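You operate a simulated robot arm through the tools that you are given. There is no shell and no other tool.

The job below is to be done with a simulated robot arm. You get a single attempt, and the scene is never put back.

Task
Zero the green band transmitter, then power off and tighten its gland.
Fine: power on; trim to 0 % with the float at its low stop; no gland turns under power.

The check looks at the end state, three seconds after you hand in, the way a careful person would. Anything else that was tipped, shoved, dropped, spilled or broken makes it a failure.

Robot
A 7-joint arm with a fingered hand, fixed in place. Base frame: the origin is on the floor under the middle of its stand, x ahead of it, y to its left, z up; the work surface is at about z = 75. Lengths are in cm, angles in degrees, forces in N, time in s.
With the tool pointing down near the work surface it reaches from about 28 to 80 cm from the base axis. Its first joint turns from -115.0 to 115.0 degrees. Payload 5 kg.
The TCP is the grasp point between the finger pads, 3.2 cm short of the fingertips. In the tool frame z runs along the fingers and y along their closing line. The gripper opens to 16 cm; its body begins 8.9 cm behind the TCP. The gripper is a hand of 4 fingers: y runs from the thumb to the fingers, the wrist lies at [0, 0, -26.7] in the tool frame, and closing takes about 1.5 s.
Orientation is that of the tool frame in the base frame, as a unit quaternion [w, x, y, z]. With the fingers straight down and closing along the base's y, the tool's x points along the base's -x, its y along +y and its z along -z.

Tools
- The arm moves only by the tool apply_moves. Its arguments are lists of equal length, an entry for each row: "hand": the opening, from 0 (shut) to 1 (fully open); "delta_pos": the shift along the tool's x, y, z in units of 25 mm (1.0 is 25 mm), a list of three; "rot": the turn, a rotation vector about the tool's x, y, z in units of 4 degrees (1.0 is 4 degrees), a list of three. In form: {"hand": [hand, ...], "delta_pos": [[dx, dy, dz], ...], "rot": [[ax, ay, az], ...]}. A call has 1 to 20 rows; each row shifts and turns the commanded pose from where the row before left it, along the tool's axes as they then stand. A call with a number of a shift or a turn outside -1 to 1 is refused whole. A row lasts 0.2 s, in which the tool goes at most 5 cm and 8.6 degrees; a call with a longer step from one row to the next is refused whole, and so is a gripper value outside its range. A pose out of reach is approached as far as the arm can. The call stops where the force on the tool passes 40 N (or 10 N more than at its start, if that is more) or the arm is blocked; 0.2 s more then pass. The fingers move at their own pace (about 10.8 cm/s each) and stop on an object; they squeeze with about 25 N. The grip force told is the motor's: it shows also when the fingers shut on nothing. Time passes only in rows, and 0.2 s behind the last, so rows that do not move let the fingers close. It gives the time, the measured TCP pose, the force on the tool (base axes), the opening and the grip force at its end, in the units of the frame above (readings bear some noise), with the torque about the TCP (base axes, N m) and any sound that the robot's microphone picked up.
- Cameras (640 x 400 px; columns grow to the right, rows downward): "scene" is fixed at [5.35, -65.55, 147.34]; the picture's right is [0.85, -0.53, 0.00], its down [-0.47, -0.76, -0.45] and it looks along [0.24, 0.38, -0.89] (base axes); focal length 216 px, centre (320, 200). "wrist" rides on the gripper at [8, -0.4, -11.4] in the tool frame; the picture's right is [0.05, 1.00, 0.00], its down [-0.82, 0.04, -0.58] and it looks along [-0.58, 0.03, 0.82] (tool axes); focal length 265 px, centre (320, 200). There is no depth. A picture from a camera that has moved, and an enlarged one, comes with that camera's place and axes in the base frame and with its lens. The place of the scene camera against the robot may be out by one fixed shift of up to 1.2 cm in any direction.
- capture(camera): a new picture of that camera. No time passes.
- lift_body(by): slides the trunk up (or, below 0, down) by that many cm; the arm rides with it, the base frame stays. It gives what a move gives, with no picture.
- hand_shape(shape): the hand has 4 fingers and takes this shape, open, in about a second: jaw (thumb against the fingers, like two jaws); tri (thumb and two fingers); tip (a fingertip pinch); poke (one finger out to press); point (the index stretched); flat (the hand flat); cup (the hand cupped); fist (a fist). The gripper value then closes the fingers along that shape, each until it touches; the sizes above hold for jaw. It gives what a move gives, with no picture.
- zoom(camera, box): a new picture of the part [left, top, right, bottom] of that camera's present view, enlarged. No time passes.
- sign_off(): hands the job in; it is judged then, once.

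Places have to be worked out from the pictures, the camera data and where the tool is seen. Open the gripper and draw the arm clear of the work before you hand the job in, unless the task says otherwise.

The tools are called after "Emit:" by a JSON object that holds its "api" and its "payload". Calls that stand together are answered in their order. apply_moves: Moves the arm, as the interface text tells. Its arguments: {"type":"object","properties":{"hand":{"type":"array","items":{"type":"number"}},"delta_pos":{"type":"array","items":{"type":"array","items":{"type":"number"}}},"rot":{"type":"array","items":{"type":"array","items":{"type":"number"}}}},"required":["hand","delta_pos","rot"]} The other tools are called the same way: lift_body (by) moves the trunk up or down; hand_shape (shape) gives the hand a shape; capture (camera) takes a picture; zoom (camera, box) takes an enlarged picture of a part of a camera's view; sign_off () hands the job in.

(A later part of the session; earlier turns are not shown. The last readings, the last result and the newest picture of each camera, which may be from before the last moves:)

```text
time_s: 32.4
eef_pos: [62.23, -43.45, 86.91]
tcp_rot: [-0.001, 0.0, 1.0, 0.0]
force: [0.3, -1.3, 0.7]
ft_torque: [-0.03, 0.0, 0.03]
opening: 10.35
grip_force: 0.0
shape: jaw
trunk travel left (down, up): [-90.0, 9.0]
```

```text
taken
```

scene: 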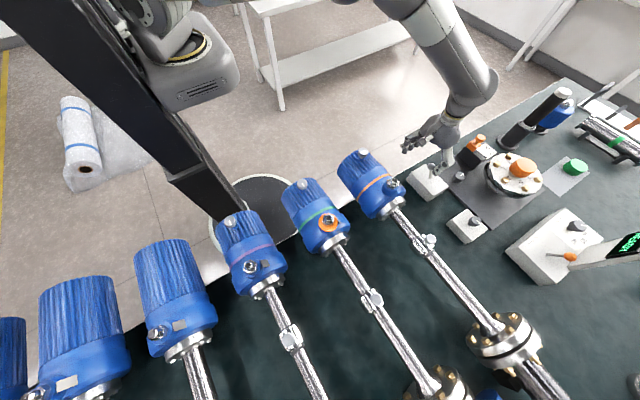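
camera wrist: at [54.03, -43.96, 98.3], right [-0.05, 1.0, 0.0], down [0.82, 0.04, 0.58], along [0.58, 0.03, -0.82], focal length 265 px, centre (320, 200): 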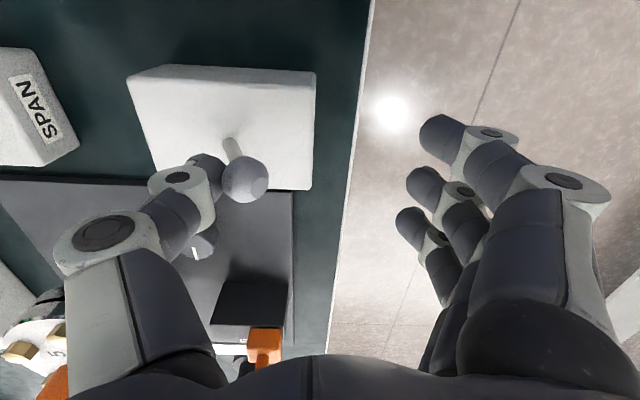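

The toggle ball is now at about y=-47.7, thrown toward the robot. I'll rise straight up, then go back toward the green head, turning the camera to face -y so it sees the LCD.

Emit:
{"api": "apply_moves", "payload": {"hand": [0.65, 0.65, 0.65, 0.65, 0.65, 0.65, 0.65, 0.65, 0.65, 0.65, 0.65, 0.65], "delta_pos": [[0, 0, -0.5], [0, 0, -1], [0, 0, -1], [0, 0, -1], [0, 0, -1], [0, 0, -1], [0, 0, -1], [0, 0, -1], [0, 0, -1], [0, 0, -1], [0, 0, -1], [0, 0, 0]], "rot": [[0, 0, 0], [0, 0, 0], [0, 0, 0], [0, 0, 0], [0, 0, 0], [0, 0, 0], [0, 0, 0], [0, 0, 0], [0, 0, 0], [0, 0, 0], [0, 0, 0], [0, 0, 0]]}}

Emit:
{"api": "capture", "payload": {"camera": "wrist"}}

```text
time_s: 35.0
eef_pos: [62.11, -43.37, 113.16]
tcp_rot: [0.0, 0.0, 1.0, 0.001]
force: [0.2, 0.3, 0.7]
ft_torque: [0.02, 0.0, 0.0]
opening: 10.38
grip_force: 0.1
shape: jaw
trunk travel left (down, up): [-90.0, 9.0]
```

```text
taken
camera wrist: at [53.95, -43.91, 124.49], right [-0.05, 1.0, 0.0], down [0.82, 0.04, 0.58], along [0.58, 0.03, -0.82], focal length 265 px, centre (320, 200)
```

wrist: 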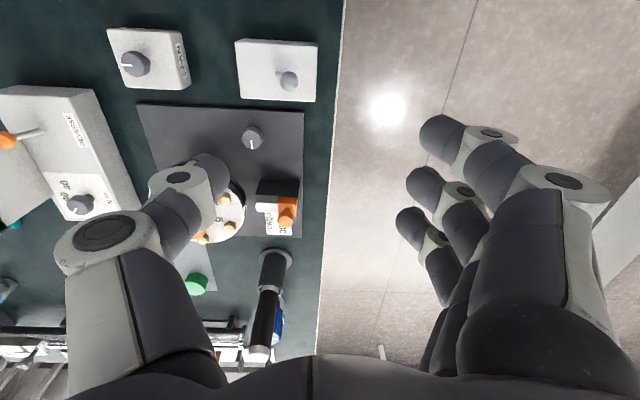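

The toggle stays thrown. Now I travel to (28,-20) at this height and yaw about 100° so the wrist camera faces the LCD end of the green head.

Emit:
{"api": "apply_moves", "payload": {"hand": [0.65, 0.65, 0.65, 0.65, 0.65, 0.65, 0.65, 0.65, 0.65, 0.65, 0.65, 0.65, 0.65, 0.65, 0.65, 0.65, 0.65, 0.65, 0.65, 0.65], "delta_pos": [[0.907, 0.624, 0], [0.907, 0.624, 0], [0.907, 0.624, 0], [0.907, 0.624, 0], [0.907, 0.624, 0], [0.907, 0.624, 0], [0.907, 0.624, 0], [0.907, 0.624, 0], [0.907, 0.624, 0], [0.907, 0.624, 0], [0.907, 0.624, 0], [0.907, 0.624, 0], [0.907, 0.624, 0], [0.907, 0.624, 0], [0.907, 0.624, 0], [0, 0, 0], [0, 0, 0], [0, 0, 0], [0, 0, 0], [0, 0, 0]], "rot": [[0, 0, 0], [0, 0, 0], [0, 0, 0], [0, 0, 0], [0, 0, 0], [0, 0, 0], [0, 0, 0], [0, 0, 0], [0, 0, 0], [0, 0, 0], [0, 0, 0], [0, 0, 0], [0, 0, 0], [0, 0, 0], [0, 0, 0], [0, 0, 1], [0, 0, 1], [0, 0, 1], [0, 0, 1], [0, 0, 1]]}}

Emit:
{"api": "apply_moves", "payload": {"hand": [1, 1, 1, 1, 1, 1, 1, 1, 1, 1, 1, 1, 1, 1, 1, 1, 1, 1, 1, 1], "delta_pos": [[0, 0, 0], [0, 0, 0], [0, 0, 0], [0, 0, 0], [0, 0, 0], [0, 0, 0], [0, 0, 0], [0, 0, 0], [0, 0, 0], [0, 0, 0], [0, 0, 0], [0, 0, 0], [0, 0, 0], [0, 0, 0], [0, 0, 0], [0, 0, 0], [0, 0, 0], [0, 0, 0], [0, 0, 0], [0, 0, 0]], "rot": [[0, 0, 1], [0, 0, 1], [0, 0, 1], [0, 0, 1], [0, 0, 1], [0, 0, 1], [0, 0, 1], [0, 0, 1], [0, 0, 1], [0, 0, 1], [0, 0, 1], [0, 0, 1], [0, 0, 1], [0, 0, 1], [0, 0, 1], [0, 0, 1], [0, 0, 1], [0, 0, 1], [0, 0, 1], [0, 0, 1]]}}

Emit:
{"api": "capture", "payload": {"camera": "wrist"}}

```text
time_s: 39.2
eef_pos: [27.98, -20.08, 113.11]
tcp_rot: [0.0, 0.174, 0.985, 0.0]
force: [-0.2, -0.2, 0.4]
ft_torque: [0.01, 0.0, -0.02]
opening: 10.37
grip_force: 0.0
shape: jaw
trunk travel left (down, up): [-90.0, 9.0]
```

```text
time_s: 43.4
eef_pos: [28.17, -20.09, 113.14]
tcp_rot: [0.0, 0.767, 0.642, 0.0]
force: [-0.7, 0.1, 0.1]
ft_torque: [0.0, 0.02, -0.03]
opening: 15.97
grip_force: 0.0
shape: jaw
trunk travel left (down, up): [-90.0, 9.0]
```

```text
taken
camera wrist: at [28.97, -12.15, 124.51], right [0.99, -0.12, 0.0], down [-0.1, -0.81, 0.58], along [-0.07, -0.57, -0.82], focal length 265 px, centre (320, 200)
```

wrist: 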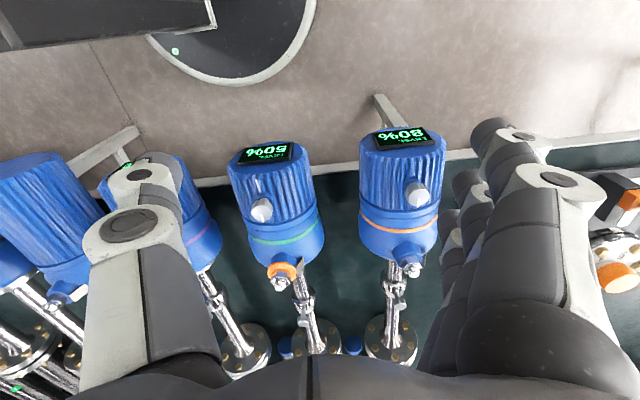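

The displays are alive now: green reads about 50 %, orange 80 %. Let me zoom for exact readings and details of float and gland.

Emit:
{"api": "zoom", "payload": {"camera": "wrist", "box": [220, 130, 340, 220]}}

Emit:
{"api": "zoom", "payload": {"camera": "wrist", "box": [360, 110, 460, 180]}}

Emit:
{"api": "zoom", "payload": {"camera": "wrist", "box": [240, 230, 380, 360]}}

Emit:
{"api": "zoom", "payload": {"camera": "wrist", "box": [110, 140, 200, 200]}}

```text
4.44 times, centred on (280, 175) of wrist
camera zoom: at [28.97, -12.15, 124.51], right [0.99, -0.12, 0.0], down [-0.1, -0.81, 0.58], along [-0.07, -0.57, -0.82], focal length 1180 px, centre (498, 311)
```

zoom: 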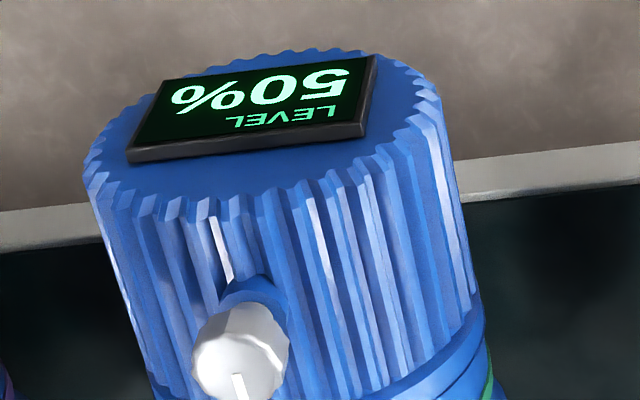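

```text
5.71 times, centred on (410, 145) of wrist
camera zoom: at [28.97, -12.15, 124.51], right [0.99, -0.12, 0.0], down [-0.1, -0.81, 0.58], along [-0.07, -0.57, -0.82], focal length 1517 px, centre (-194, 514)
```

zoom: 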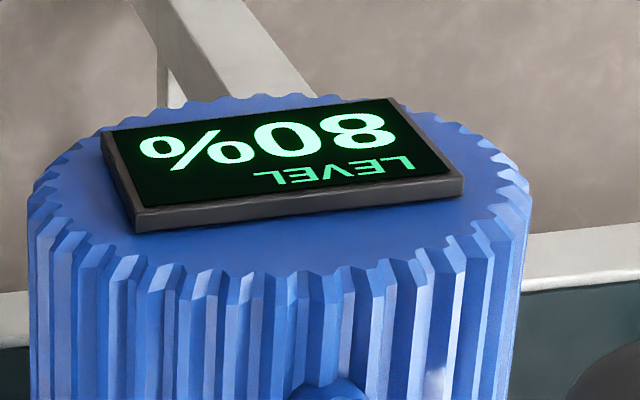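

```text
3.08 times, centred on (310, 295) of wrist
camera zoom: at [28.97, -12.15, 124.51], right [0.99, -0.12, 0.0], down [-0.1, -0.81, 0.58], along [-0.07, -0.57, -0.82], focal length 817 px, centre (351, -92)
```

zoom: 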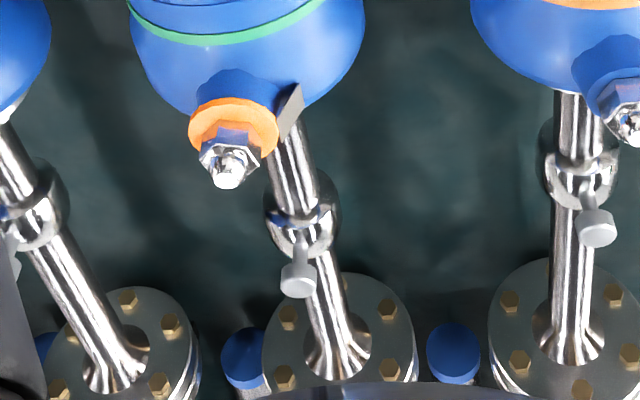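

```text
6.67 times, centred on (155, 170) of wrist
camera zoom: at [28.97, -12.15, 124.51], right [0.99, -0.12, 0.0], down [-0.1, -0.81, 0.58], along [-0.07, -0.57, -0.82], focal length 1769 px, centre (1420, 400)
```

zoom: 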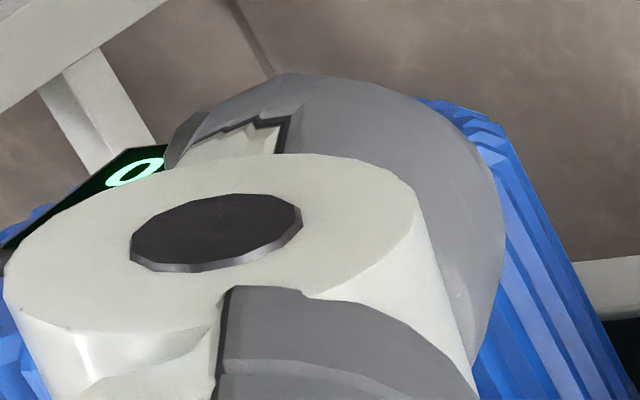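

Green reads 50 % and orange 80 %; the collar with a small handle on each stem is evidently the float (green ≈ y -71, orange ≈ y -67). I'll move above the green stem for a close look at its float.

Emit:
{"api": "apply_moves", "payload": {"hand": [1, 1, 1, 1, 1, 1, 1, 1, 1, 1, 1, 1, 1, 1, 1, 1, 1, 1, 1, 1], "delta_pos": [[0, 0, 0], [0, 0, 0], [0, 0, 0], [-0.99, -0.247, 0], [-0.99, -0.247, 0], [-0.99, -0.247, 0], [-0.99, -0.247, 0], [-0.99, -0.247, 0], [-0.99, -0.247, 0], [-0.99, -0.247, 0], [-0.99, -0.247, 0], [-0.99, -0.247, 0], [-0.99, -0.247, 0], [-0.99, -0.247, 0], [-0.99, -0.247, 0], [-0.99, -0.247, 0], [-0.99, -0.247, 0], [-0.99, -0.247, 0], [-0.99, -0.247, 0], [-0.99, -0.247, 0]], "rot": [[0, 0, -1], [0, 0, -1], [0, 0, -0.5], [0, 0, 0], [0, 0, 0], [0, 0, 0], [0, 0, 0], [0, 0, 0], [0, 0, 0], [0, 0, 0], [0, 0, 0], [0, 0, 0], [0, 0, 0], [0, 0, 0], [0, 0, 0], [0, 0, 0], [0, 0, 0], [0, 0, 0], [0, 0, 0], [0, 0, 0]]}}

Emit:
{"api": "capture", "payload": {"camera": "wrist"}}

Emit:
{"api": "capture", "payload": {"camera": "scene"}}

```text
time_s: 47.6
eef_pos: [17.42, -62.46, 113.01]
tcp_rot: [0.0, 0.707, 0.707, 0.0]
force: [0.1, 0.0, -0.2]
ft_torque: [0.02, -0.04, -0.01]
opening: 15.98
grip_force: 0.1
shape: jaw
trunk travel left (down, up): [-90.0, 9.0]
```

```text
taken
camera wrist: at [16.97, -54.53, 124.38], right [1.0, 0.05, 0.0], down [0.04, -0.82, 0.58], along [0.03, -0.58, -0.82], focal length 265 px, centre (320, 200)
```

wrist: 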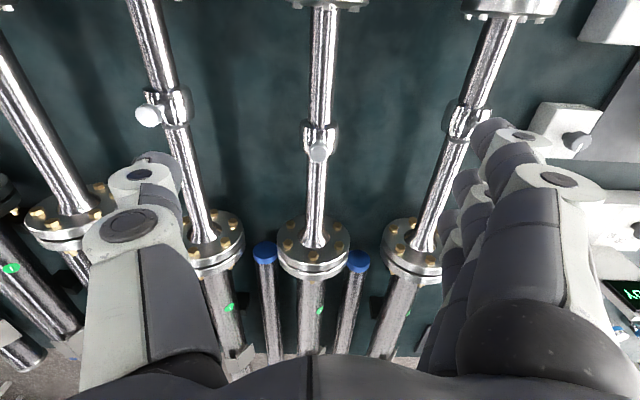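

```text
taken
```

scene: 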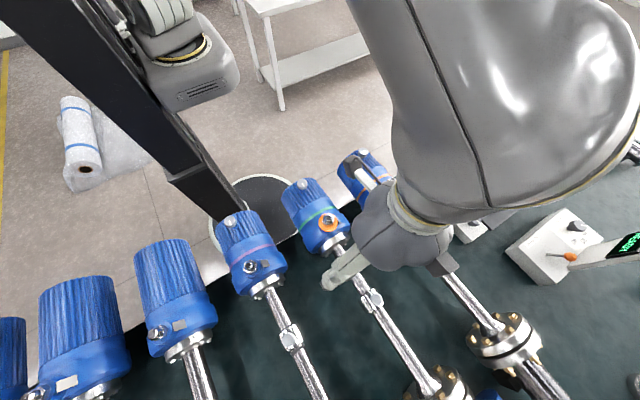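

I'll zoom in on the green float and stem.

Emit:
{"api": "zoom", "payload": {"camera": "wrist", "box": [270, 0, 370, 65]}}

Emit:
{"api": "zoom", "payload": {"camera": "wrist", "box": [260, 100, 380, 175]}}

Emit:
{"api": "zoom", "payload": {"camera": "wrist", "box": [250, 170, 390, 290]}}

Emit:
{"api": "zoom", "payload": {"camera": "scene", "box": [320, 250, 460, 400]}}

```text
6.15 times, centred on (320, 32) of wrist
camera zoom: at [16.97, -54.53, 124.38], right [1.0, 0.05, 0.0], down [0.04, -0.82, 0.58], along [0.03, -0.58, -0.82], focal length 1633 px, centre (320, 1231)
```

zoom: 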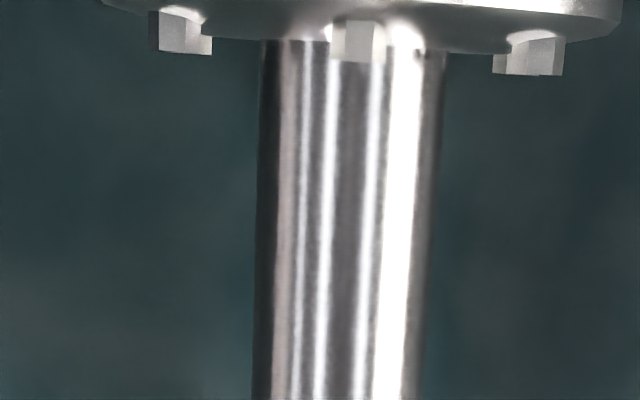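

```text
5.33 times, centred on (320, 138) of wrist
camera zoom: at [16.97, -54.53, 124.38], right [1.0, 0.05, 0.0], down [0.04, -0.82, 0.58], along [0.03, -0.58, -0.82], focal length 1416 px, centre (320, 533)
```

zoom: 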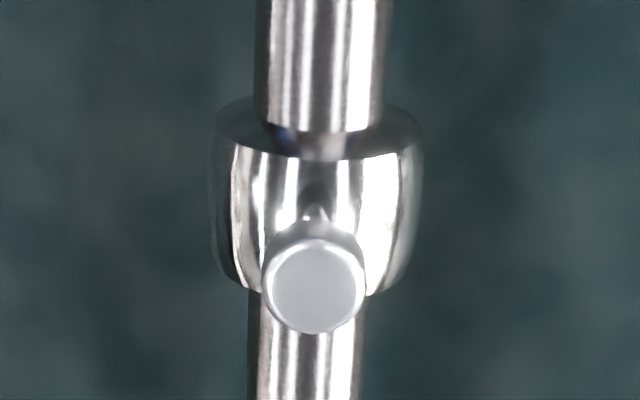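

```text
3.33 times, centred on (320, 230) of wrist
camera zoom: at [16.97, -54.53, 124.38], right [1.0, 0.05, 0.0], down [0.04, -0.82, 0.58], along [0.03, -0.58, -0.82], focal length 885 px, centre (320, 100)
```

zoom: 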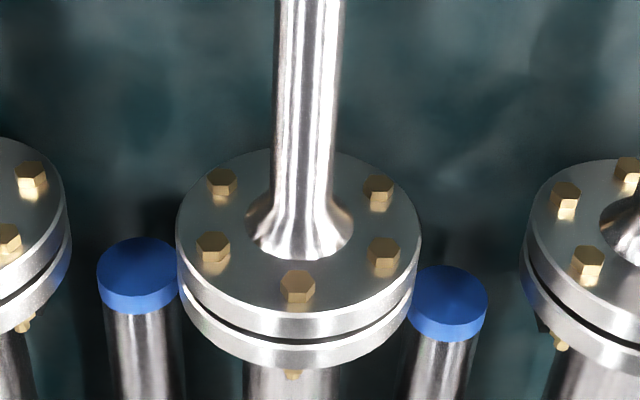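

```text
2.67 times, centred on (390, 325) of scene
camera zoom: at [5.35, -65.55, 147.34], right [0.85, -0.53, 0.0], down [-0.47, -0.76, -0.45], along [0.24, 0.38, -0.89], focal length 576 px, centre (133, -133)
```

zoom: 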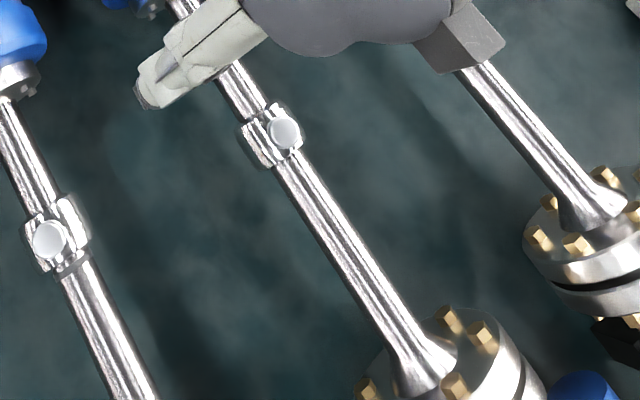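

The float is a ring with a small knob handle on top; triangulating, the knob head is about (17.8,-69.5,90.5). I'll come over it with narrowed jaws and check alignment at a lower height.

Emit:
{"api": "apply_moves", "payload": {"hand": [0.4, 0.4, 0.4, 0.4, 0.4, 0.4, 0.4, 0.4, 0.4, 0.4], "delta_pos": [[-0.95, 0.05, 0], [-0.95, 0.05, 0], [-0.92, 0.05, 0], [0, 0, 1], [0, 0, 1], [0, 0, 1], [0, 0, 1], [0, 0, 1], [0, 0, 0.5], [0, 0, 0]], "rot": [[0, 0, 0], [0, 0, 0], [0, 0, 0], [0, 0, 0], [0, 0, 0], [0, 0, 0], [0, 0, 0], [0, 0, 0], [0, 0, 0], [0, 0, 0]]}}

Emit:
{"api": "capture", "payload": {"camera": "wrist"}}

Emit:
{"api": "capture", "payload": {"camera": "scene"}}

```text
time_s: 49.8
eef_pos: [17.99, -69.4, 99.38]
tcp_rot: [0.0, 0.708, 0.707, 0.0]
force: [-1.0, -0.7, 0.6]
ft_torque: [-0.01, 0.0, 0.0]
opening: 6.48
grip_force: 0.0
shape: jaw
trunk travel left (down, up): [-90.0, 9.0]
```

```text
taken
camera wrist: at [17.44, -61.36, 110.75], right [1.0, 0.05, 0.0], down [0.04, -0.82, 0.58], along [0.03, -0.58, -0.82], focal length 265 px, centre (320, 200)
```

wrist: 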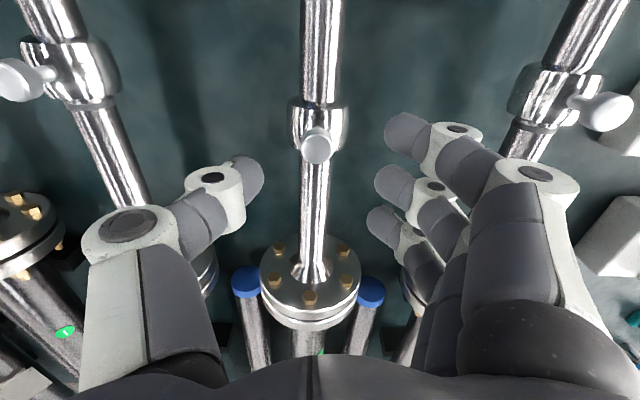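

```text
taken
```

scene: 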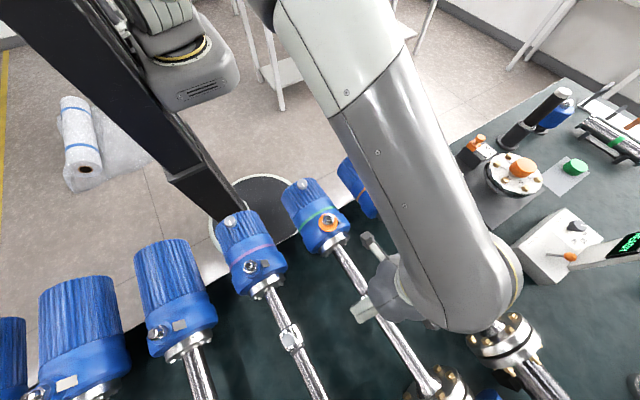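

The knob is between thumb and fingers, near y≈-70. I'll lower 6.5 cm and check again before closing.

Emit:
{"api": "apply_moves", "payload": {"hand": [0.35, 0.35, 0.35, 0.35], "delta_pos": [[0, -0.06, 0.9], [0, 0, 0.9], [0, 0, 0.8], [0, 0, 0]], "rot": [[0, 0, 0], [0, 0, 0], [0, 0, 0], [0, 0, 0]]}}

Emit:
{"api": "capture", "payload": {"camera": "wrist"}}

```text
time_s: 50.8
eef_pos: [17.87, -69.21, 92.88]
tcp_rot: [0.0, 0.708, 0.706, -0.001]
force: [-0.3, 0.0, -0.5]
ft_torque: [-0.01, -0.06, 0.01]
opening: 5.65
grip_force: 0.0
shape: jaw
trunk travel left (down, up): [-90.0, 9.0]
```

```text
taken
camera wrist: at [17.27, -61.31, 104.29], right [1.0, 0.05, 0.0], down [0.04, -0.82, 0.58], along [0.03, -0.58, -0.82], focal length 265 px, centre (320, 200)
```

wrist: 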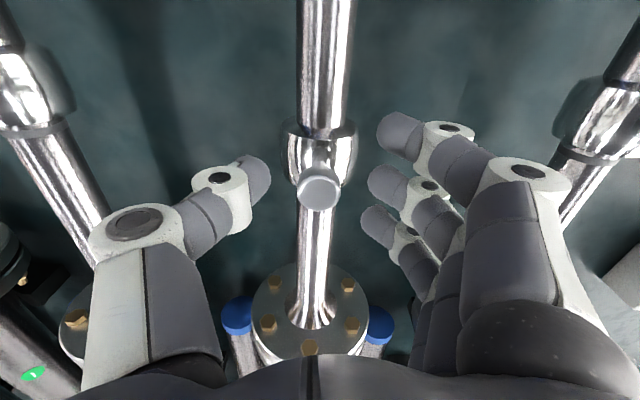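

The knob head is at about (17.6,-70.5,89.9). I shift 1.3 cm outward, lower 1.8 cm and close on the knob.

Emit:
{"api": "apply_moves", "payload": {"hand": [0.35, 0.35, 0.35, 0.1, 0.1, 0.1, 0.1, 0.1], "delta_pos": [[-0.52, -0.08, 0], [0, 0, 0.4], [0, 0, 0.4], [0, 0, 0], [0, 0, 0], [0, 0, 0], [0, 0, 0], [0, 0, 0]], "rot": [[0, 0, 0], [0, 0, 0], [0, 0, 0], [0, 0, 0], [0, 0, 0], [0, 0, 0], [0, 0, 0], [0, 0, 0]]}}

Emit:
{"api": "capture", "payload": {"camera": "wrist"}}

```text
time_s: 52.6
eef_pos: [17.21, -70.66, 90.79]
tcp_rot: [-0.002, 0.708, 0.707, 0.0]
force: [-13.3, 1.1, -9.5]
ft_torque: [-0.04, 0.23, 0.02]
opening: 0.41
grip_force: 24.9
shape: jaw
trunk travel left (down, up): [-90.0, 9.0]
```

```text
taken
camera wrist: at [16.78, -62.66, 102.1], right [1.0, 0.05, 0.0], down [0.04, -0.82, 0.58], along [0.03, -0.57, -0.82], focal length 265 px, centre (320, 200)
```

wrist: 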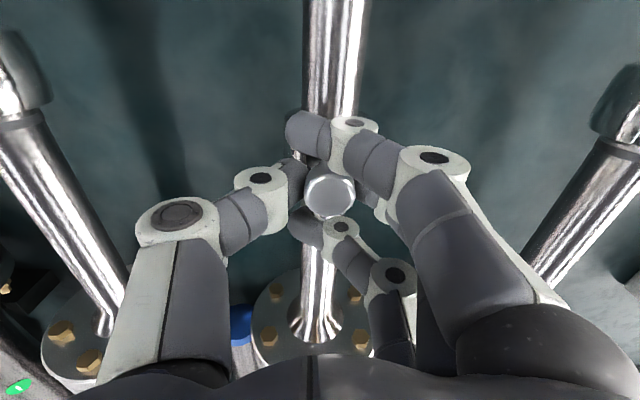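

The fingers caged the knob: index on its robot side, ring finger beyond it. I drag gently in -y (3 cm) and watch the force.

Emit:
{"api": "apply_moves", "payload": {"hand": [0.1, 0.1, 0.1, 0.1, 0.1, 0.1, 0.1], "delta_pos": [[-0.2, 0, 0], [-0.2, 0, 0], [-0.2, 0, 0], [-0.2, 0, 0], [-0.2, 0, 0], [-0.2, 0, 0], [0, 0, 0]], "rot": [[0, 0, 0], [0, 0, 0], [0, 0, 0], [0, 0, 0], [0, 0, 0], [0, 0, 0], [0, 0, 0]]}}

Emit:
{"api": "capture", "payload": {"camera": "wrist"}}

```text
time_s: 54.2
eef_pos: [17.5, -73.76, 90.76]
tcp_rot: [-0.001, 0.708, 0.707, 0.0]
force: [-16.7, 0.1, -12.5]
ft_torque: [-0.02, 0.34, -0.01]
opening: 0.41
grip_force: 25.2
shape: jaw
trunk travel left (down, up): [-90.0, 9.0]
```

```text
taken
camera wrist: at [16.88, -65.77, 102.16], right [1.0, 0.05, 0.0], down [0.04, -0.82, 0.58], along [0.03, -0.58, -0.82], focal length 265 px, centre (320, 200)
```

wrist: 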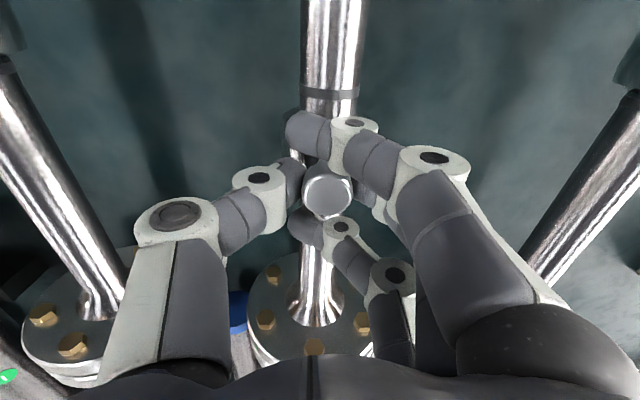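

The float slides with the hand. Continuing outward in small steps until it meets its stop.

Emit:
{"api": "apply_moves", "payload": {"hand": [0.1, 0.1, 0.1, 0.1, 0.1, 0.1, 0.1, 0.1, 0.1], "delta_pos": [[-0.2, 0.03, 0], [-0.2, 0.03, 0], [-0.2, 0, 0], [-0.2, 0, 0], [-0.2, 0, 0], [-0.2, 0, 0], [-0.2, 0, 0], [-0.2, 0, 0], [0, 0, 0]], "rot": [[0, 0, 0], [0, 0, 0], [0, 0, 0], [0, 0, 0], [0, 0, 0], [0, 0, 0], [0, 0, 0], [0, 0, 0], [0, 0, 0]]}}

Emit:
{"api": "capture", "payload": {"camera": "wrist"}}

```text
time_s: 56.2
eef_pos: [17.58, -76.73, 90.78]
tcp_rot: [-0.001, 0.707, 0.708, 0.001]
force: [-19.8, -0.9, -12.6]
ft_torque: [0.02, 0.4, 0.04]
opening: 0.38
grip_force: 24.6
shape: jaw
out of reach, approached as far as the arm can: row 7, 8
trunk travel left (down, up): [-90.0, 9.0]
```

```text
taken
camera wrist: at [17.03, -68.73, 102.18], right [1.0, 0.05, 0.0], down [0.04, -0.82, 0.58], along [0.03, -0.58, -0.82], focal length 265 px, centre (320, 200)
```

wrist: 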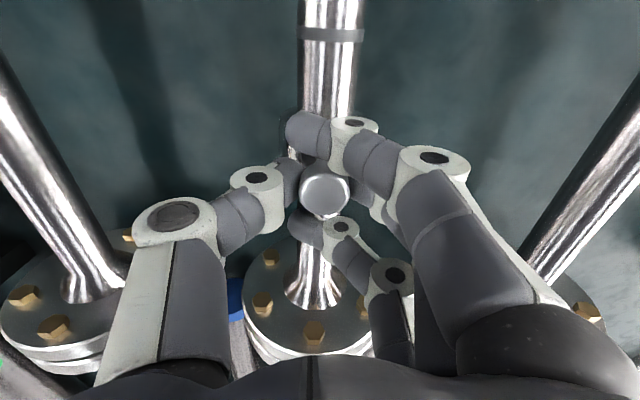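

No stop felt yet (force in y ≈ 0), but the arm ran out of reach with a vertical hand. I'll tilt the hand outward about the knob by 16° with a slightly looser grip to gain reach.

Emit:
{"api": "apply_moves", "payload": {"hand": [0.14, 0.14, 0.14, 0.14, 0.14, 0.14, 0.14], "delta_pos": [[0.2, 0, 0], [0, 0, 0], [0, 0, 0], [0, 0, 0], [0, 0, 0], [0, 0, 0], [0, 0, 0]], "rot": [[0, 0, 0], [0, -0.8, 0], [0, -0.8, 0], [0, -0.8, 0], [0, -0.8, 0], [0, -0.8, 0], [0, 0, 0]]}}

Emit:
{"api": "capture", "payload": {"camera": "wrist"}}

```text
time_s: 57.8
eef_pos: [17.67, -76.19, 90.82]
tcp_rot: [0.098, 0.7, 0.7, -0.098]
force: [-0.2, 0.3, -1.0]
ft_torque: [0.02, -0.03, -0.01]
opening: 2.26
grip_force: 0.1
shape: jaw
trunk travel left (down, up): [-90.0, 9.0]
```

```text
taken
camera wrist: at [17.14, -65.35, 99.59], right [1.0, 0.05, -0.01], down [0.04, -0.62, 0.78], along [0.03, -0.78, -0.63], focal length 265 px, centre (320, 200)
```

wrist: 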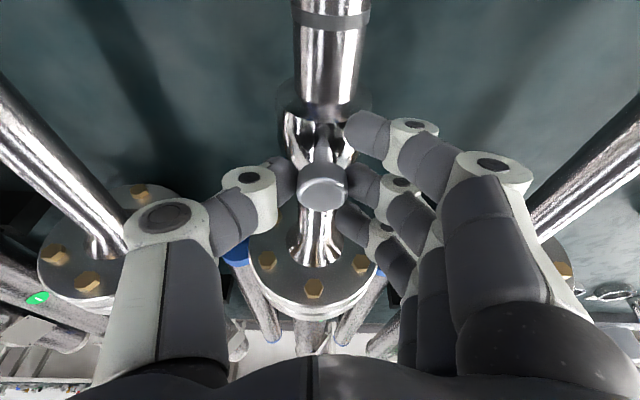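

Reach is recovered. I close on the knob again and continue outward along -y (compensating for the tilt).

Emit:
{"api": "apply_moves", "payload": {"hand": [0.05, 0.05, 0.05, 0.05, 0.05, 0.05, 0.05, 0.05, 0.05, 0.05, 0.05, 0.05], "delta_pos": [[0, 0, 0], [0, 0, 0], [0, 0, 0], [-0.192, 0, 0.055], [-0.192, 0, 0.055], [-0.192, 0, 0.055], [-0.192, 0, 0.055], [-0.192, 0, 0.055], [-0.192, 0, 0.055], [-0.192, 0, 0.055], [-0.192, 0, 0.055], [0, 0, 0]], "rot": [[0, 0, 0], [0, 0, 0], [0, 0, 0], [0, 0, 0], [0, 0, 0], [0, 0, 0], [0, 0, 0], [0, 0, 0], [0, 0, 0], [0, 0, 0], [0, 0, 0], [0, 0, 0]]}}

Emit:
{"api": "capture", "payload": {"camera": "wrist"}}

```text
time_s: 60.4
eef_pos: [17.59, -80.13, 90.91]
tcp_rot: [0.1, 0.7, 0.701, -0.098]
force: [-5.4, -0.7, 4.9]
ft_torque: [0.31, -0.4, -0.22]
opening: 1.27
grip_force: 25.0
shape: jaw
trunk travel left (down, up): [-90.0, 9.0]
```

```text
taken
camera wrist: at [17.09, -69.27, 99.58], right [1.0, 0.05, -0.01], down [0.04, -0.62, 0.78], along [0.03, -0.78, -0.63], focal length 265 px, centre (320, 200)
```

wrist: 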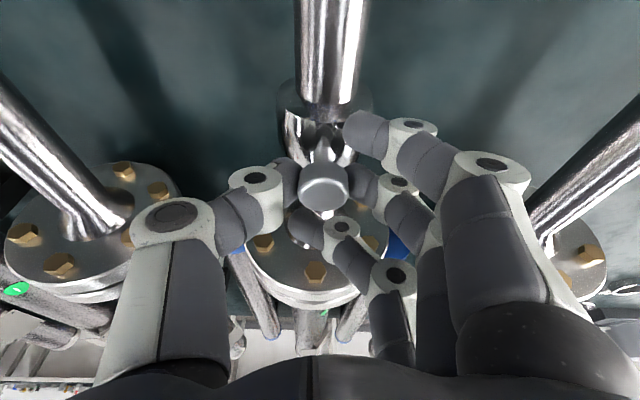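

Still free. Continuing outward in the same steps.

Emit:
{"api": "apply_moves", "payload": {"hand": [0.05, 0.05, 0.05, 0.05, 0.05, 0.05, 0.05, 0.05, 0.05], "delta_pos": [[-0.192, 0, 0.055], [-0.192, 0, 0.055], [-0.192, 0, 0.055], [-0.192, 0, 0.055], [-0.192, 0, 0.055], [-0.192, 0, 0.055], [-0.192, 0, 0.055], [-0.192, 0, 0.055], [0, 0, 0]], "rot": [[0, 0, 0], [0, 0, 0], [0, 0, 0], [0, 0, 0], [0, 0, 0], [0, 0, 0], [0, 0, 0], [0, 0, 0], [0, 0, 0]]}}

Emit:
{"api": "capture", "payload": {"camera": "wrist"}}

```text
time_s: 62.4
eef_pos: [17.63, -83.74, 90.96]
tcp_rot: [0.099, 0.7, 0.7, -0.099]
force: [-6.7, 4.7, 4.7]
ft_torque: [0.28, -0.02, 0.01]
opening: 0.94
grip_force: 24.7
shape: jaw
out of reach, approached as far as the arm can: row 8
trunk travel left (down, up): [-90.0, 9.0]
```

```text
taken
camera wrist: at [17.15, -73.01, 99.69], right [1.0, 0.05, -0.01], down [0.04, -0.62, 0.78], along [0.03, -0.78, -0.62], focal length 265 px, centre (320, 200)
```

wrist: 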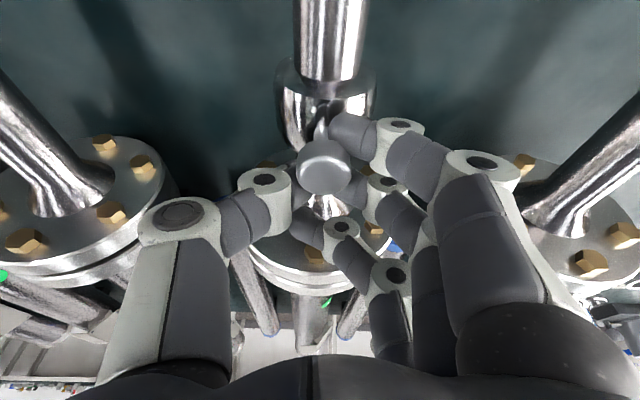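

The knob now lags behind the fingers and there's +4.7 N pushback, so the float may be at its stop (knob y≈-82.6). I'll tilt a little more for reach and press a bit further to be sure.

Emit:
{"api": "apply_moves", "payload": {"hand": [0.03, 0.03, 0.03, 0.03, 0.03, 0.03, 0.03, 0.03], "delta_pos": [[0.15, 0, -0.05], [0, 0, 0], [0, 0, 0], [-0.18, 0, 0.08], [-0.18, 0, 0.08], [-0.18, 0, 0.08], [-0.18, 0, 0.08], [0, 0, 0]], "rot": [[0, 0, 0], [0, -1, 0], [0, -1, 0], [0, 0, 0], [0, 0, 0], [0, 0, 0], [0, 0, 0], [0, 0, 0]]}}

Emit:
{"api": "capture", "payload": {"camera": "wrist"}}

```text
time_s: 64.2
eef_pos: [17.89, -85.25, 91.18]
tcp_rot: [0.15, 0.691, 0.691, -0.148]
force: [12.8, 6.2, 19.6]
ft_torque: [0.58, -0.58, -0.21]
opening: 0.42
grip_force: 25.3
shape: jaw
trunk travel left (down, up): [-90.0, 9.0]
```

```text
taken
camera wrist: at [17.37, -73.46, 98.25], right [1.0, 0.05, -0.02], down [0.04, -0.51, 0.86], along [0.03, -0.86, -0.51], focal length 265 px, centre (320, 200)
```

wrist: 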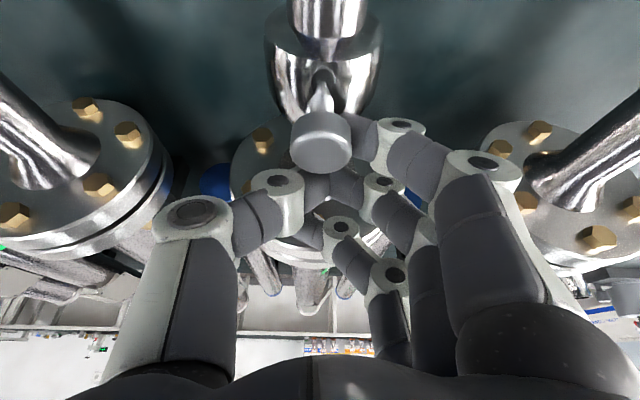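

The fingers slipped off past the knob while it stayed at y≈-82.4, so the float is on its stop. I open and rise straight up so I don't drag it back.

Emit:
{"api": "apply_moves", "payload": {"hand": [0.5, 0.5, 0.5, 0.5, 0.5, 0.5, 0.5, 0.5, 0.5, 0.5], "delta_pos": [[0, 0, 0], [0, 0, 0], [0, 0, 0], [-0.2, 0, -0.45], [-0.41, 0, -0.91], [-0.41, 0, -0.91], [-0.41, 0, -0.91], [-0.41, 0, -0.91], [-0.41, 0, -0.91], [0, 0, 0]], "rot": [[0, 0, 0], [0, 0, 0], [0, 0, 0], [0, 0, 0], [0, 0, 0], [0, 0, 0], [0, 0, 0], [0, 0, 0], [0, 0, 0], [0, 0, 0]]}}

Emit:
{"api": "capture", "payload": {"camera": "wrist"}}

Emit:
{"api": "capture", "payload": {"camera": "scene"}}

```text
time_s: 66.4
eef_pos: [17.85, -85.56, 104.46]
tcp_rot: [0.147, 0.692, 0.692, -0.147]
force: [-0.6, -0.6, 0.3]
ft_torque: [0.01, 0.0, 0.04]
opening: 7.94
grip_force: 0.0
shape: jaw
trunk travel left (down, up): [-90.0, 9.0]
```

```text
taken
camera wrist: at [17.26, -73.58, 111.7], right [1.0, 0.05, -0.02], down [0.04, -0.51, 0.86], along [0.03, -0.86, -0.51], focal length 265 px, centre (320, 200)
```

wrist: 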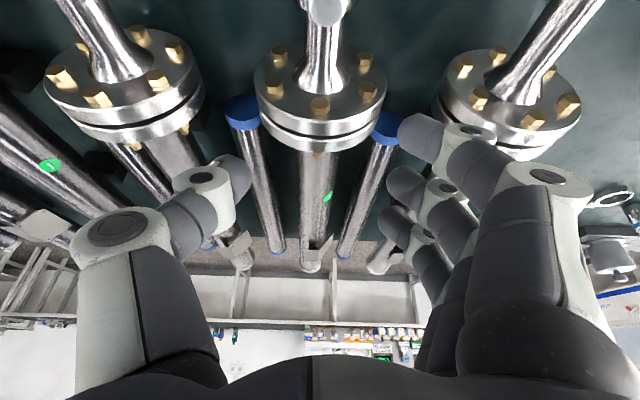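

```text
taken
```

scene: 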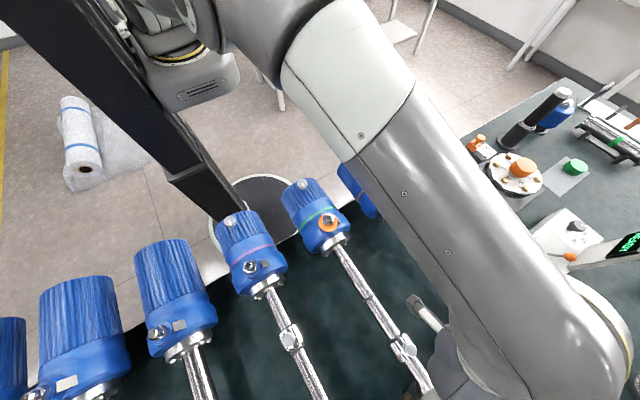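

I'll zoom the scene camera on the float to see how it sits against the neck.

Emit:
{"api": "zoom", "payload": {"camera": "scene", "box": [350, 270, 450, 400]}}

Emit:
{"api": "zoom", "payload": {"camera": "wrist", "box": [260, 0, 400, 90]}}

```text
3.08 times, centred on (400, 335) of scene
camera zoom: at [5.35, -65.55, 147.34], right [0.85, -0.53, 0.0], down [-0.47, -0.76, -0.45], along [0.24, 0.38, -0.89], focal length 664 px, centre (74, -215)
```

zoom: 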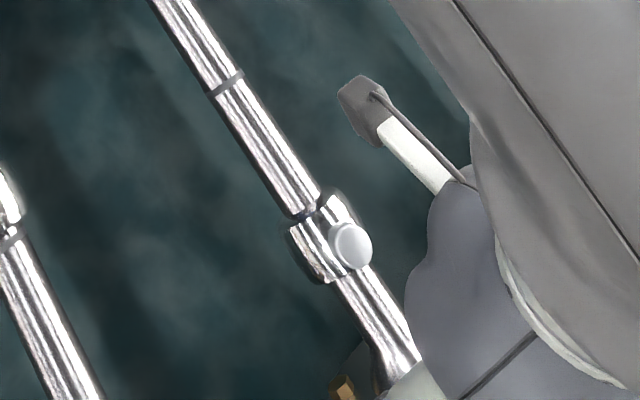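

```text
4.44 times, centred on (330, 45) of wrist
camera zoom: at [17.26, -73.58, 111.7], right [1.0, 0.05, -0.02], down [0.04, -0.51, 0.86], along [0.03, -0.86, -0.51], focal length 1180 px, centre (276, 889)
```

zoom: 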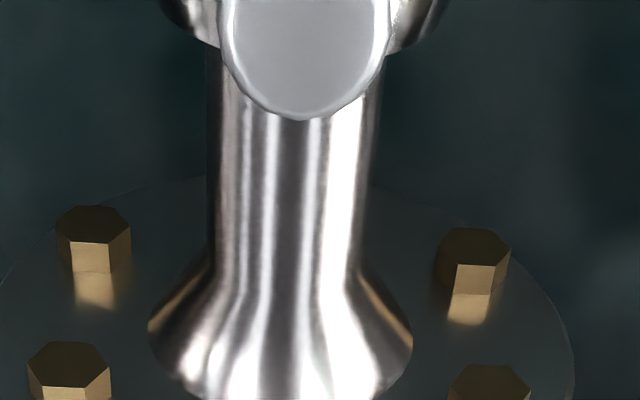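

The float sits a few cm above the neck with no visible contact, so I want firm confirmation of the stop: I'll come back behind it, close the fingers, and push the knob from the robot side.

Emit:
{"api": "apply_moves", "payload": {"hand": [0.2, 0, 0, 0, 0, 0, 0, 0, 0, 0, 0], "delta_pos": [[0.874, 0, -0.394], [0.874, 0, -0.394], [0.874, 0, -0.394], [0.874, 0, -0.394], [0.874, 0, -0.394], [0, 0, 0], [0.426, 0, 0.946], [0.426, 0, 0.946], [0.426, 0, 0.946], [0.426, 0, 0.946], [0, 0, 0]], "rot": [[0, 0, 0], [0, 0, 0], [0, 0, 0], [0, 0, 0], [0, 0, 0], [0, 0, 0], [0, 0, 0], [0, 0, 0], [0, 0, 0], [0, 0, 0], [0, 0, 0]]}}

Emit:
{"api": "capture", "payload": {"camera": "wrist"}}

```text
time_s: 68.8
eef_pos: [17.74, -73.44, 94.16]
tcp_rot: [0.147, 0.692, 0.691, -0.147]
force: [1.3, 0.9, -0.1]
ft_torque: [-0.03, 0.0, -0.01]
opening: 0.04
grip_force: 24.6
shape: jaw
trunk travel left (down, up): [-90.0, 9.0]
```

```text
taken
camera wrist: at [17.25, -61.52, 101.34], right [1.0, 0.05, -0.02], down [0.04, -0.51, 0.86], along [0.03, -0.86, -0.51], focal length 265 px, centre (320, 200)
```

wrist: 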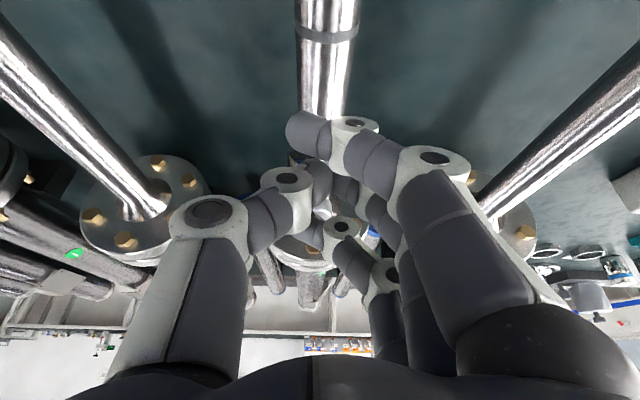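

Lower a little more and push outward slowly.

Emit:
{"api": "apply_moves", "payload": {"hand": [0, 0, 0, 0, 0, 0, 0, 0, 0], "delta_pos": [[0.22, 0, 0.5], [0.22, 0, 0.5], [-0.18, 0, 0.08], [-0.18, 0, 0.08], [-0.18, 0, 0.08], [-0.18, 0, 0.08], [-0.18, 0, 0.08], [-0.18, 0, 0.08], [-0.18, 0, 0.08]], "rot": [[0, 0, 0], [0, 0, 0], [0, 0, 0], [0, 0, 0], [0, 0, 0], [0, 0, 0], [0, 0, 0], [0, 0, 0], [0, 0, 0]]}}

Emit:
{"api": "capture", "payload": {"camera": "wrist"}}

```text
time_s: 70.8
eef_pos: [17.83, -76.79, 91.38]
tcp_rot: [0.147, 0.691, 0.692, -0.147]
force: [-0.1, 0.6, 0.3]
ft_torque: [0.03, 0.0, -0.03]
opening: 0.0
grip_force: 25.1
shape: jaw
trunk travel left (down, up): [-90.0, 9.0]
```

```text
taken
camera wrist: at [17.35, -64.9, 98.57], right [1.0, 0.05, -0.02], down [0.04, -0.51, 0.86], along [0.03, -0.86, -0.51], focal length 265 px, centre (320, 200)
```

wrist: 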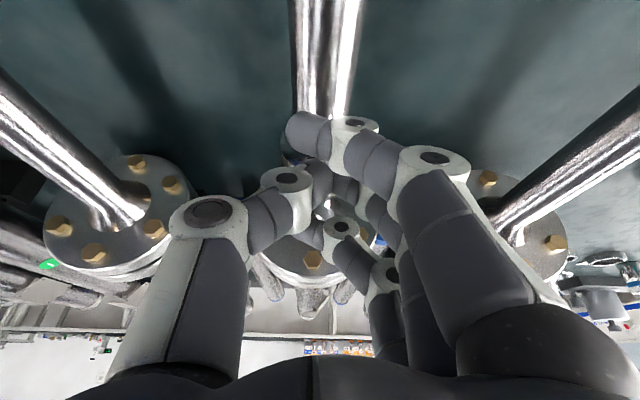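

Emit:
{"api": "zoom", "payload": {"camera": "scene", "box": [350, 270, 450, 400]}}

Emit:
{"api": "apply_moves", "payload": {"hand": [0, 0, 0, 0, 0, 0, 0, 0, 0], "delta_pos": [[-0.18, 0, 0.08], [-0.18, 0, 0.08], [-0.18, 0, 0.08], [-0.18, 0, 0.08], [-0.18, 0, 0.08], [-0.18, 0, 0.08], [-0.18, 0, 0.08], [-0.18, 0, 0.08], [0, 0, 0]], "rot": [[0, 0, 0], [0, 0, 0], [0, 0, 0], [0, 0, 0], [0, 0, 0], [0, 0, 0], [0, 0, 0], [0, 0, 0], [0, 0, 0]]}}

Emit:
{"api": "zoom", "payload": {"camera": "scene", "box": [350, 270, 450, 400]}}

Emit:
{"api": "capture", "payload": {"camera": "wrist"}}

```text
3.08 times, centred on (400, 335) of scene
camera zoom: at [5.35, -65.55, 147.34], right [0.85, -0.53, 0.0], down [-0.47, -0.76, -0.45], along [0.24, 0.38, -0.89], focal length 664 px, centre (74, -215)
```

zoom: 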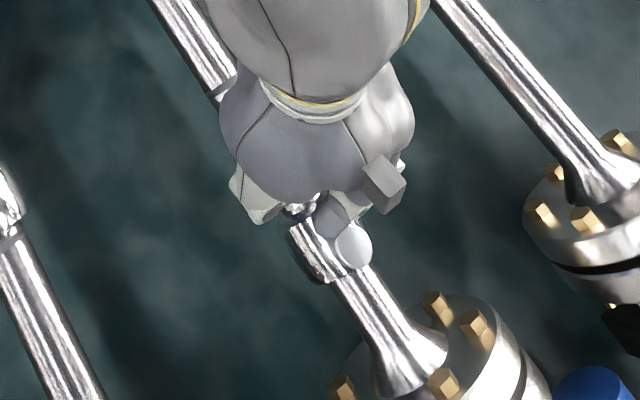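

```text
time_s: 72.5
eef_pos: [17.85, -79.52, 91.61]
tcp_rot: [0.143, 0.694, 0.691, -0.144]
force: [-4.1, 25.4, 18.2]
ft_torque: [-0.07, 0.28, -0.07]
opening: 0.01
grip_force: 24.9
shape: jaw
trunk travel left (down, up): [-90.0, 9.0]
stopped in row 8: the force on the tool passed its limit at 44 N (the readings are from after the stop); the commanded pose is now the measured one
```

```text
3.08 times, centred on (400, 335) of scene
camera zoom: at [5.35, -65.55, 147.34], right [0.85, -0.53, 0.0], down [-0.47, -0.76, -0.45], along [0.24, 0.38, -0.89], focal length 664 px, centre (74, -215)
```

zoom: 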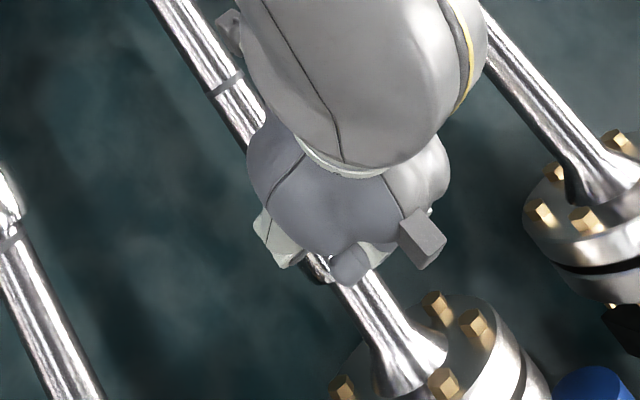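

```text
taken
camera wrist: at [17.29, -67.74, 98.78], right [1.0, 0.04, -0.02], down [0.04, -0.52, 0.85], along [0.03, -0.85, -0.52], focal length 265 px, centre (320, 200)
```

wrist: 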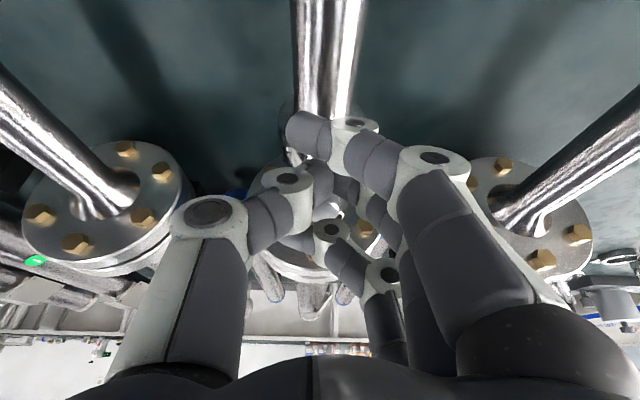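

The push met a hard 44 N stop, so the float is against its low stop. I'll raise straight up, and then compare the float position.

Emit:
{"api": "apply_moves", "payload": {"hand": [0, 0, 0, 0, 0, 0, 0, 0], "delta_pos": [[0.05, 0, -0.1], [-0.2, 0, -0.45], [-0.41, 0, -0.91], [-0.41, 0, -0.91], [-0.41, 0, -0.91], [-0.41, 0, -0.91], [-0.41, 0, -0.91], [0, 0, 0]], "rot": [[0, 0, 0], [0, 0, 0], [0, 0, 0], [0, 0, 0], [0, 0, 0], [0, 0, 0], [0, 0, 0], [0, 0, 0]]}}

Emit:
{"api": "zoom", "payload": {"camera": "scene", "box": [350, 270, 450, 400]}}

Emit:
{"api": "capture", "payload": {"camera": "wrist"}}

```text
time_s: 74.3
eef_pos: [17.83, -79.93, 105.08]
tcp_rot: [0.143, 0.694, 0.691, -0.143]
force: [0.0, -0.4, -0.2]
ft_torque: [0.02, 0.02, 0.0]
opening: 0.0
grip_force: 25.6
shape: jaw
trunk travel left (down, up): [-90.0, 9.0]
```

```text
3.08 times, centred on (400, 335) of scene
camera zoom: at [5.35, -65.55, 147.34], right [0.85, -0.53, 0.0], down [-0.47, -0.76, -0.45], along [0.24, 0.38, -0.89], focal length 664 px, centre (74, -215)
```

zoom: 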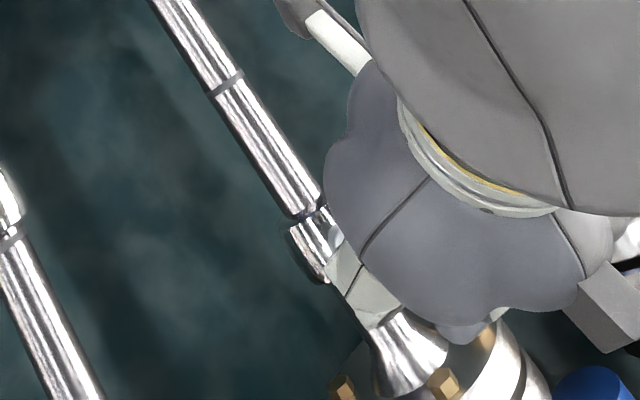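

```text
taken
camera wrist: at [17.38, -68.07, 112.28], right [1.0, 0.04, -0.02], down [0.04, -0.52, 0.85], along [0.03, -0.85, -0.52], focal length 265 px, centre (320, 200)
```

wrist: 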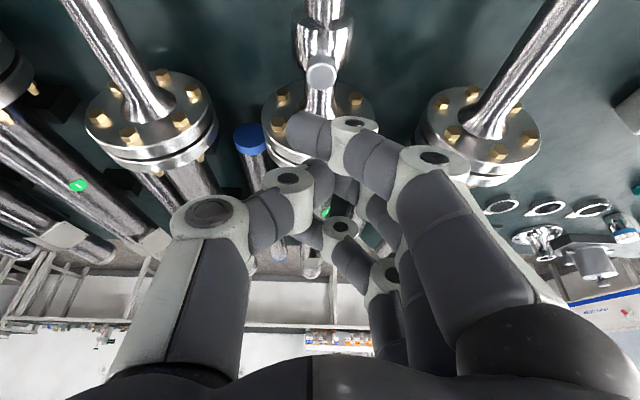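

The float hasn't moved from that position, so it's on its low stop. Now I untilt, rise to about z=112, and travel back to above the green trim knob.

Emit:
{"api": "apply_moves", "payload": {"hand": [0.3, 0.5, 0.5, 0.5, 0.5, 0.5, 0.5, 0.5, 0.5, 0.5], "delta_pos": [[-0.41, 0, -0.91], [-0.41, 0, -0.91], [-0.41, 0, -0.91], [0, 0, 0], [0, 0, 0], [0, 0, 0], [0, 0, 0], [0, 0, 0], [0, 0, 0], [0, 0, 0]], "rot": [[0, 0, 0], [0, 0, 0], [0, 0, 0], [0, 1, 0], [0, 1, 0], [0, 1, 0], [0, 1, 0], [0, 1, 0], [0, 0.8, 0], [0, 0, 0]]}}

Emit:
{"api": "apply_moves", "payload": {"hand": [0.5, 0.5, 0.5, 0.5, 0.5, 0.5, 0.5, 0.5, 0.5, 0.5, 0.5, 0.5, 0.5, 0.5, 0.5, 0.5, 0.5, 0.5, 0.5, 0.5], "delta_pos": [[1, 0, 0], [1, 0, 0], [1, 0, 0], [1, 0, 0], [1, 0, 0], [1, 0, 0], [1, 0, 0], [1, 0, 0], [1, 0, 0], [1, 0, 0], [1, 0, 0], [1, 0, 0], [1, 0, 0], [1, 0, 0], [1, 0, 0], [1, 0, 0], [1, 0, 0], [1, 0, 0], [0.5, 0, 0], [0, 0, 0]], "rot": [[0, 0, 0], [0, 0, 0], [0, 0, 0], [0, 0, 0], [0, 0, 0], [0, 0, 0], [0, 0, 0], [0, 0, 0], [0, 0, 0], [0, 0, 0], [0, 0, 0], [0, 0, 0], [0, 0, 0], [0, 0, 0], [0, 0, 0], [0, 0, 0], [0, 0, 0], [0, 0, 0], [0, 0, 0], [0, 0, 0]]}}

Emit:
{"api": "capture", "payload": {"camera": "wrist"}}

```text
time_s: 76.5
eef_pos: [18.9, -76.76, 112.28]
tcp_rot: [0.002, 0.708, 0.707, -0.002]
force: [-1.6, -0.9, 0.7]
ft_torque: [-0.01, -0.04, 0.03]
opening: 7.92
grip_force: 0.0
shape: jaw
out of reach, approached as far as the arm can: row 8, 9
trunk travel left (down, up): [-90.0, 9.0]
```

```text
time_s: 80.7
eef_pos: [26.79, -73.52, 118.12]
tcp_rot: [-0.001, 0.709, 0.705, 0.0]
force: [-0.1, -0.4, 0.3]
ft_torque: [0.03, 0.0, 0.04]
opening: 7.93
grip_force: 0.1
shape: jaw
out of reach, approached as far as the arm can: row 1, 2, 3, 4, 5, 6, 7, 8, 9, 10, 11, 12, 13, 14, 15, 16, 17, 18, 19
trunk travel left (down, up): [-90.0, 9.0]
```

```text
taken
camera wrist: at [26.34, -65.68, 129.48], right [1.0, 0.05, 0.0], down [0.04, -0.82, 0.58], along [0.03, -0.58, -0.82], focal length 265 px, centre (320, 200)
```

wrist: 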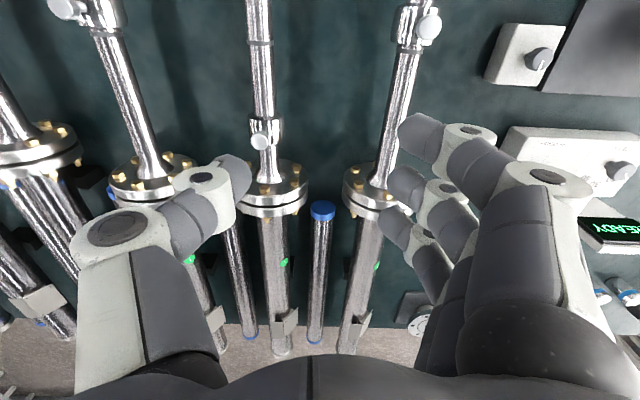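

The arm got stuck "out of reach" at (26.8,-73.5,118), apparently an awkward joint configuration at full extension. I'll hold a moment to see whether it proceeds to the commanded pose.

Emit:
{"api": "apply_moves", "payload": {"hand": [0.5, 0.5], "delta_pos": [[0, 0, 0], [0, 0, 0]], "rot": [[0, 0, 0], [0, 0, 0]]}}

Emit:
{"api": "capture", "payload": {"camera": "scene"}}

```text
time_s: 81.3
eef_pos: [26.99, -73.57, 118.0]
tcp_rot: [-0.001, 0.708, 0.706, 0.0]
force: [0.7, 0.0, -0.2]
ft_torque: [0.0, -0.04, 0.0]
opening: 7.92
grip_force: 0.1
shape: jaw
trunk travel left (down, up): [-90.0, 9.0]
```

```text
taken
```

scene: 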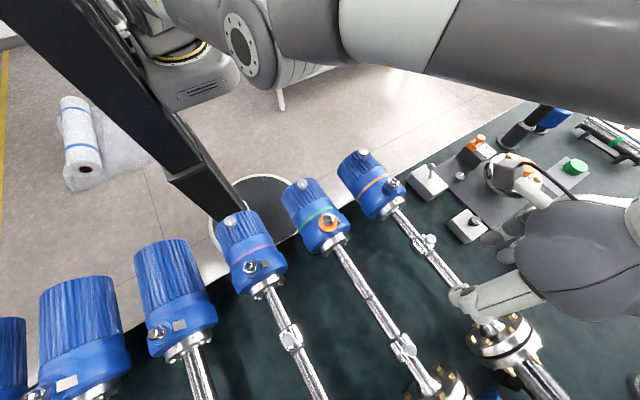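

Let me test with a small +y step to see what the commanded pose is now.

Emit:
{"api": "apply_moves", "payload": {"hand": [0.5, 0.5], "delta_pos": [[0.4, 0, 0], [0, 0, 0]], "rot": [[0, 0, 0], [0, 0, 0]]}}

```text
time_s: 81.9
eef_pos: [27.02, -73.49, 118.15]
tcp_rot: [0.0, 0.708, 0.706, -0.001]
force: [0.4, -0.4, 0.0]
ft_torque: [0.04, 0.01, 0.02]
opening: 7.9
grip_force: 0.1
shape: jaw
out of reach, approached as far as the arm can: row 1
trunk travel left (down, up): [-90.0, 9.0]
```

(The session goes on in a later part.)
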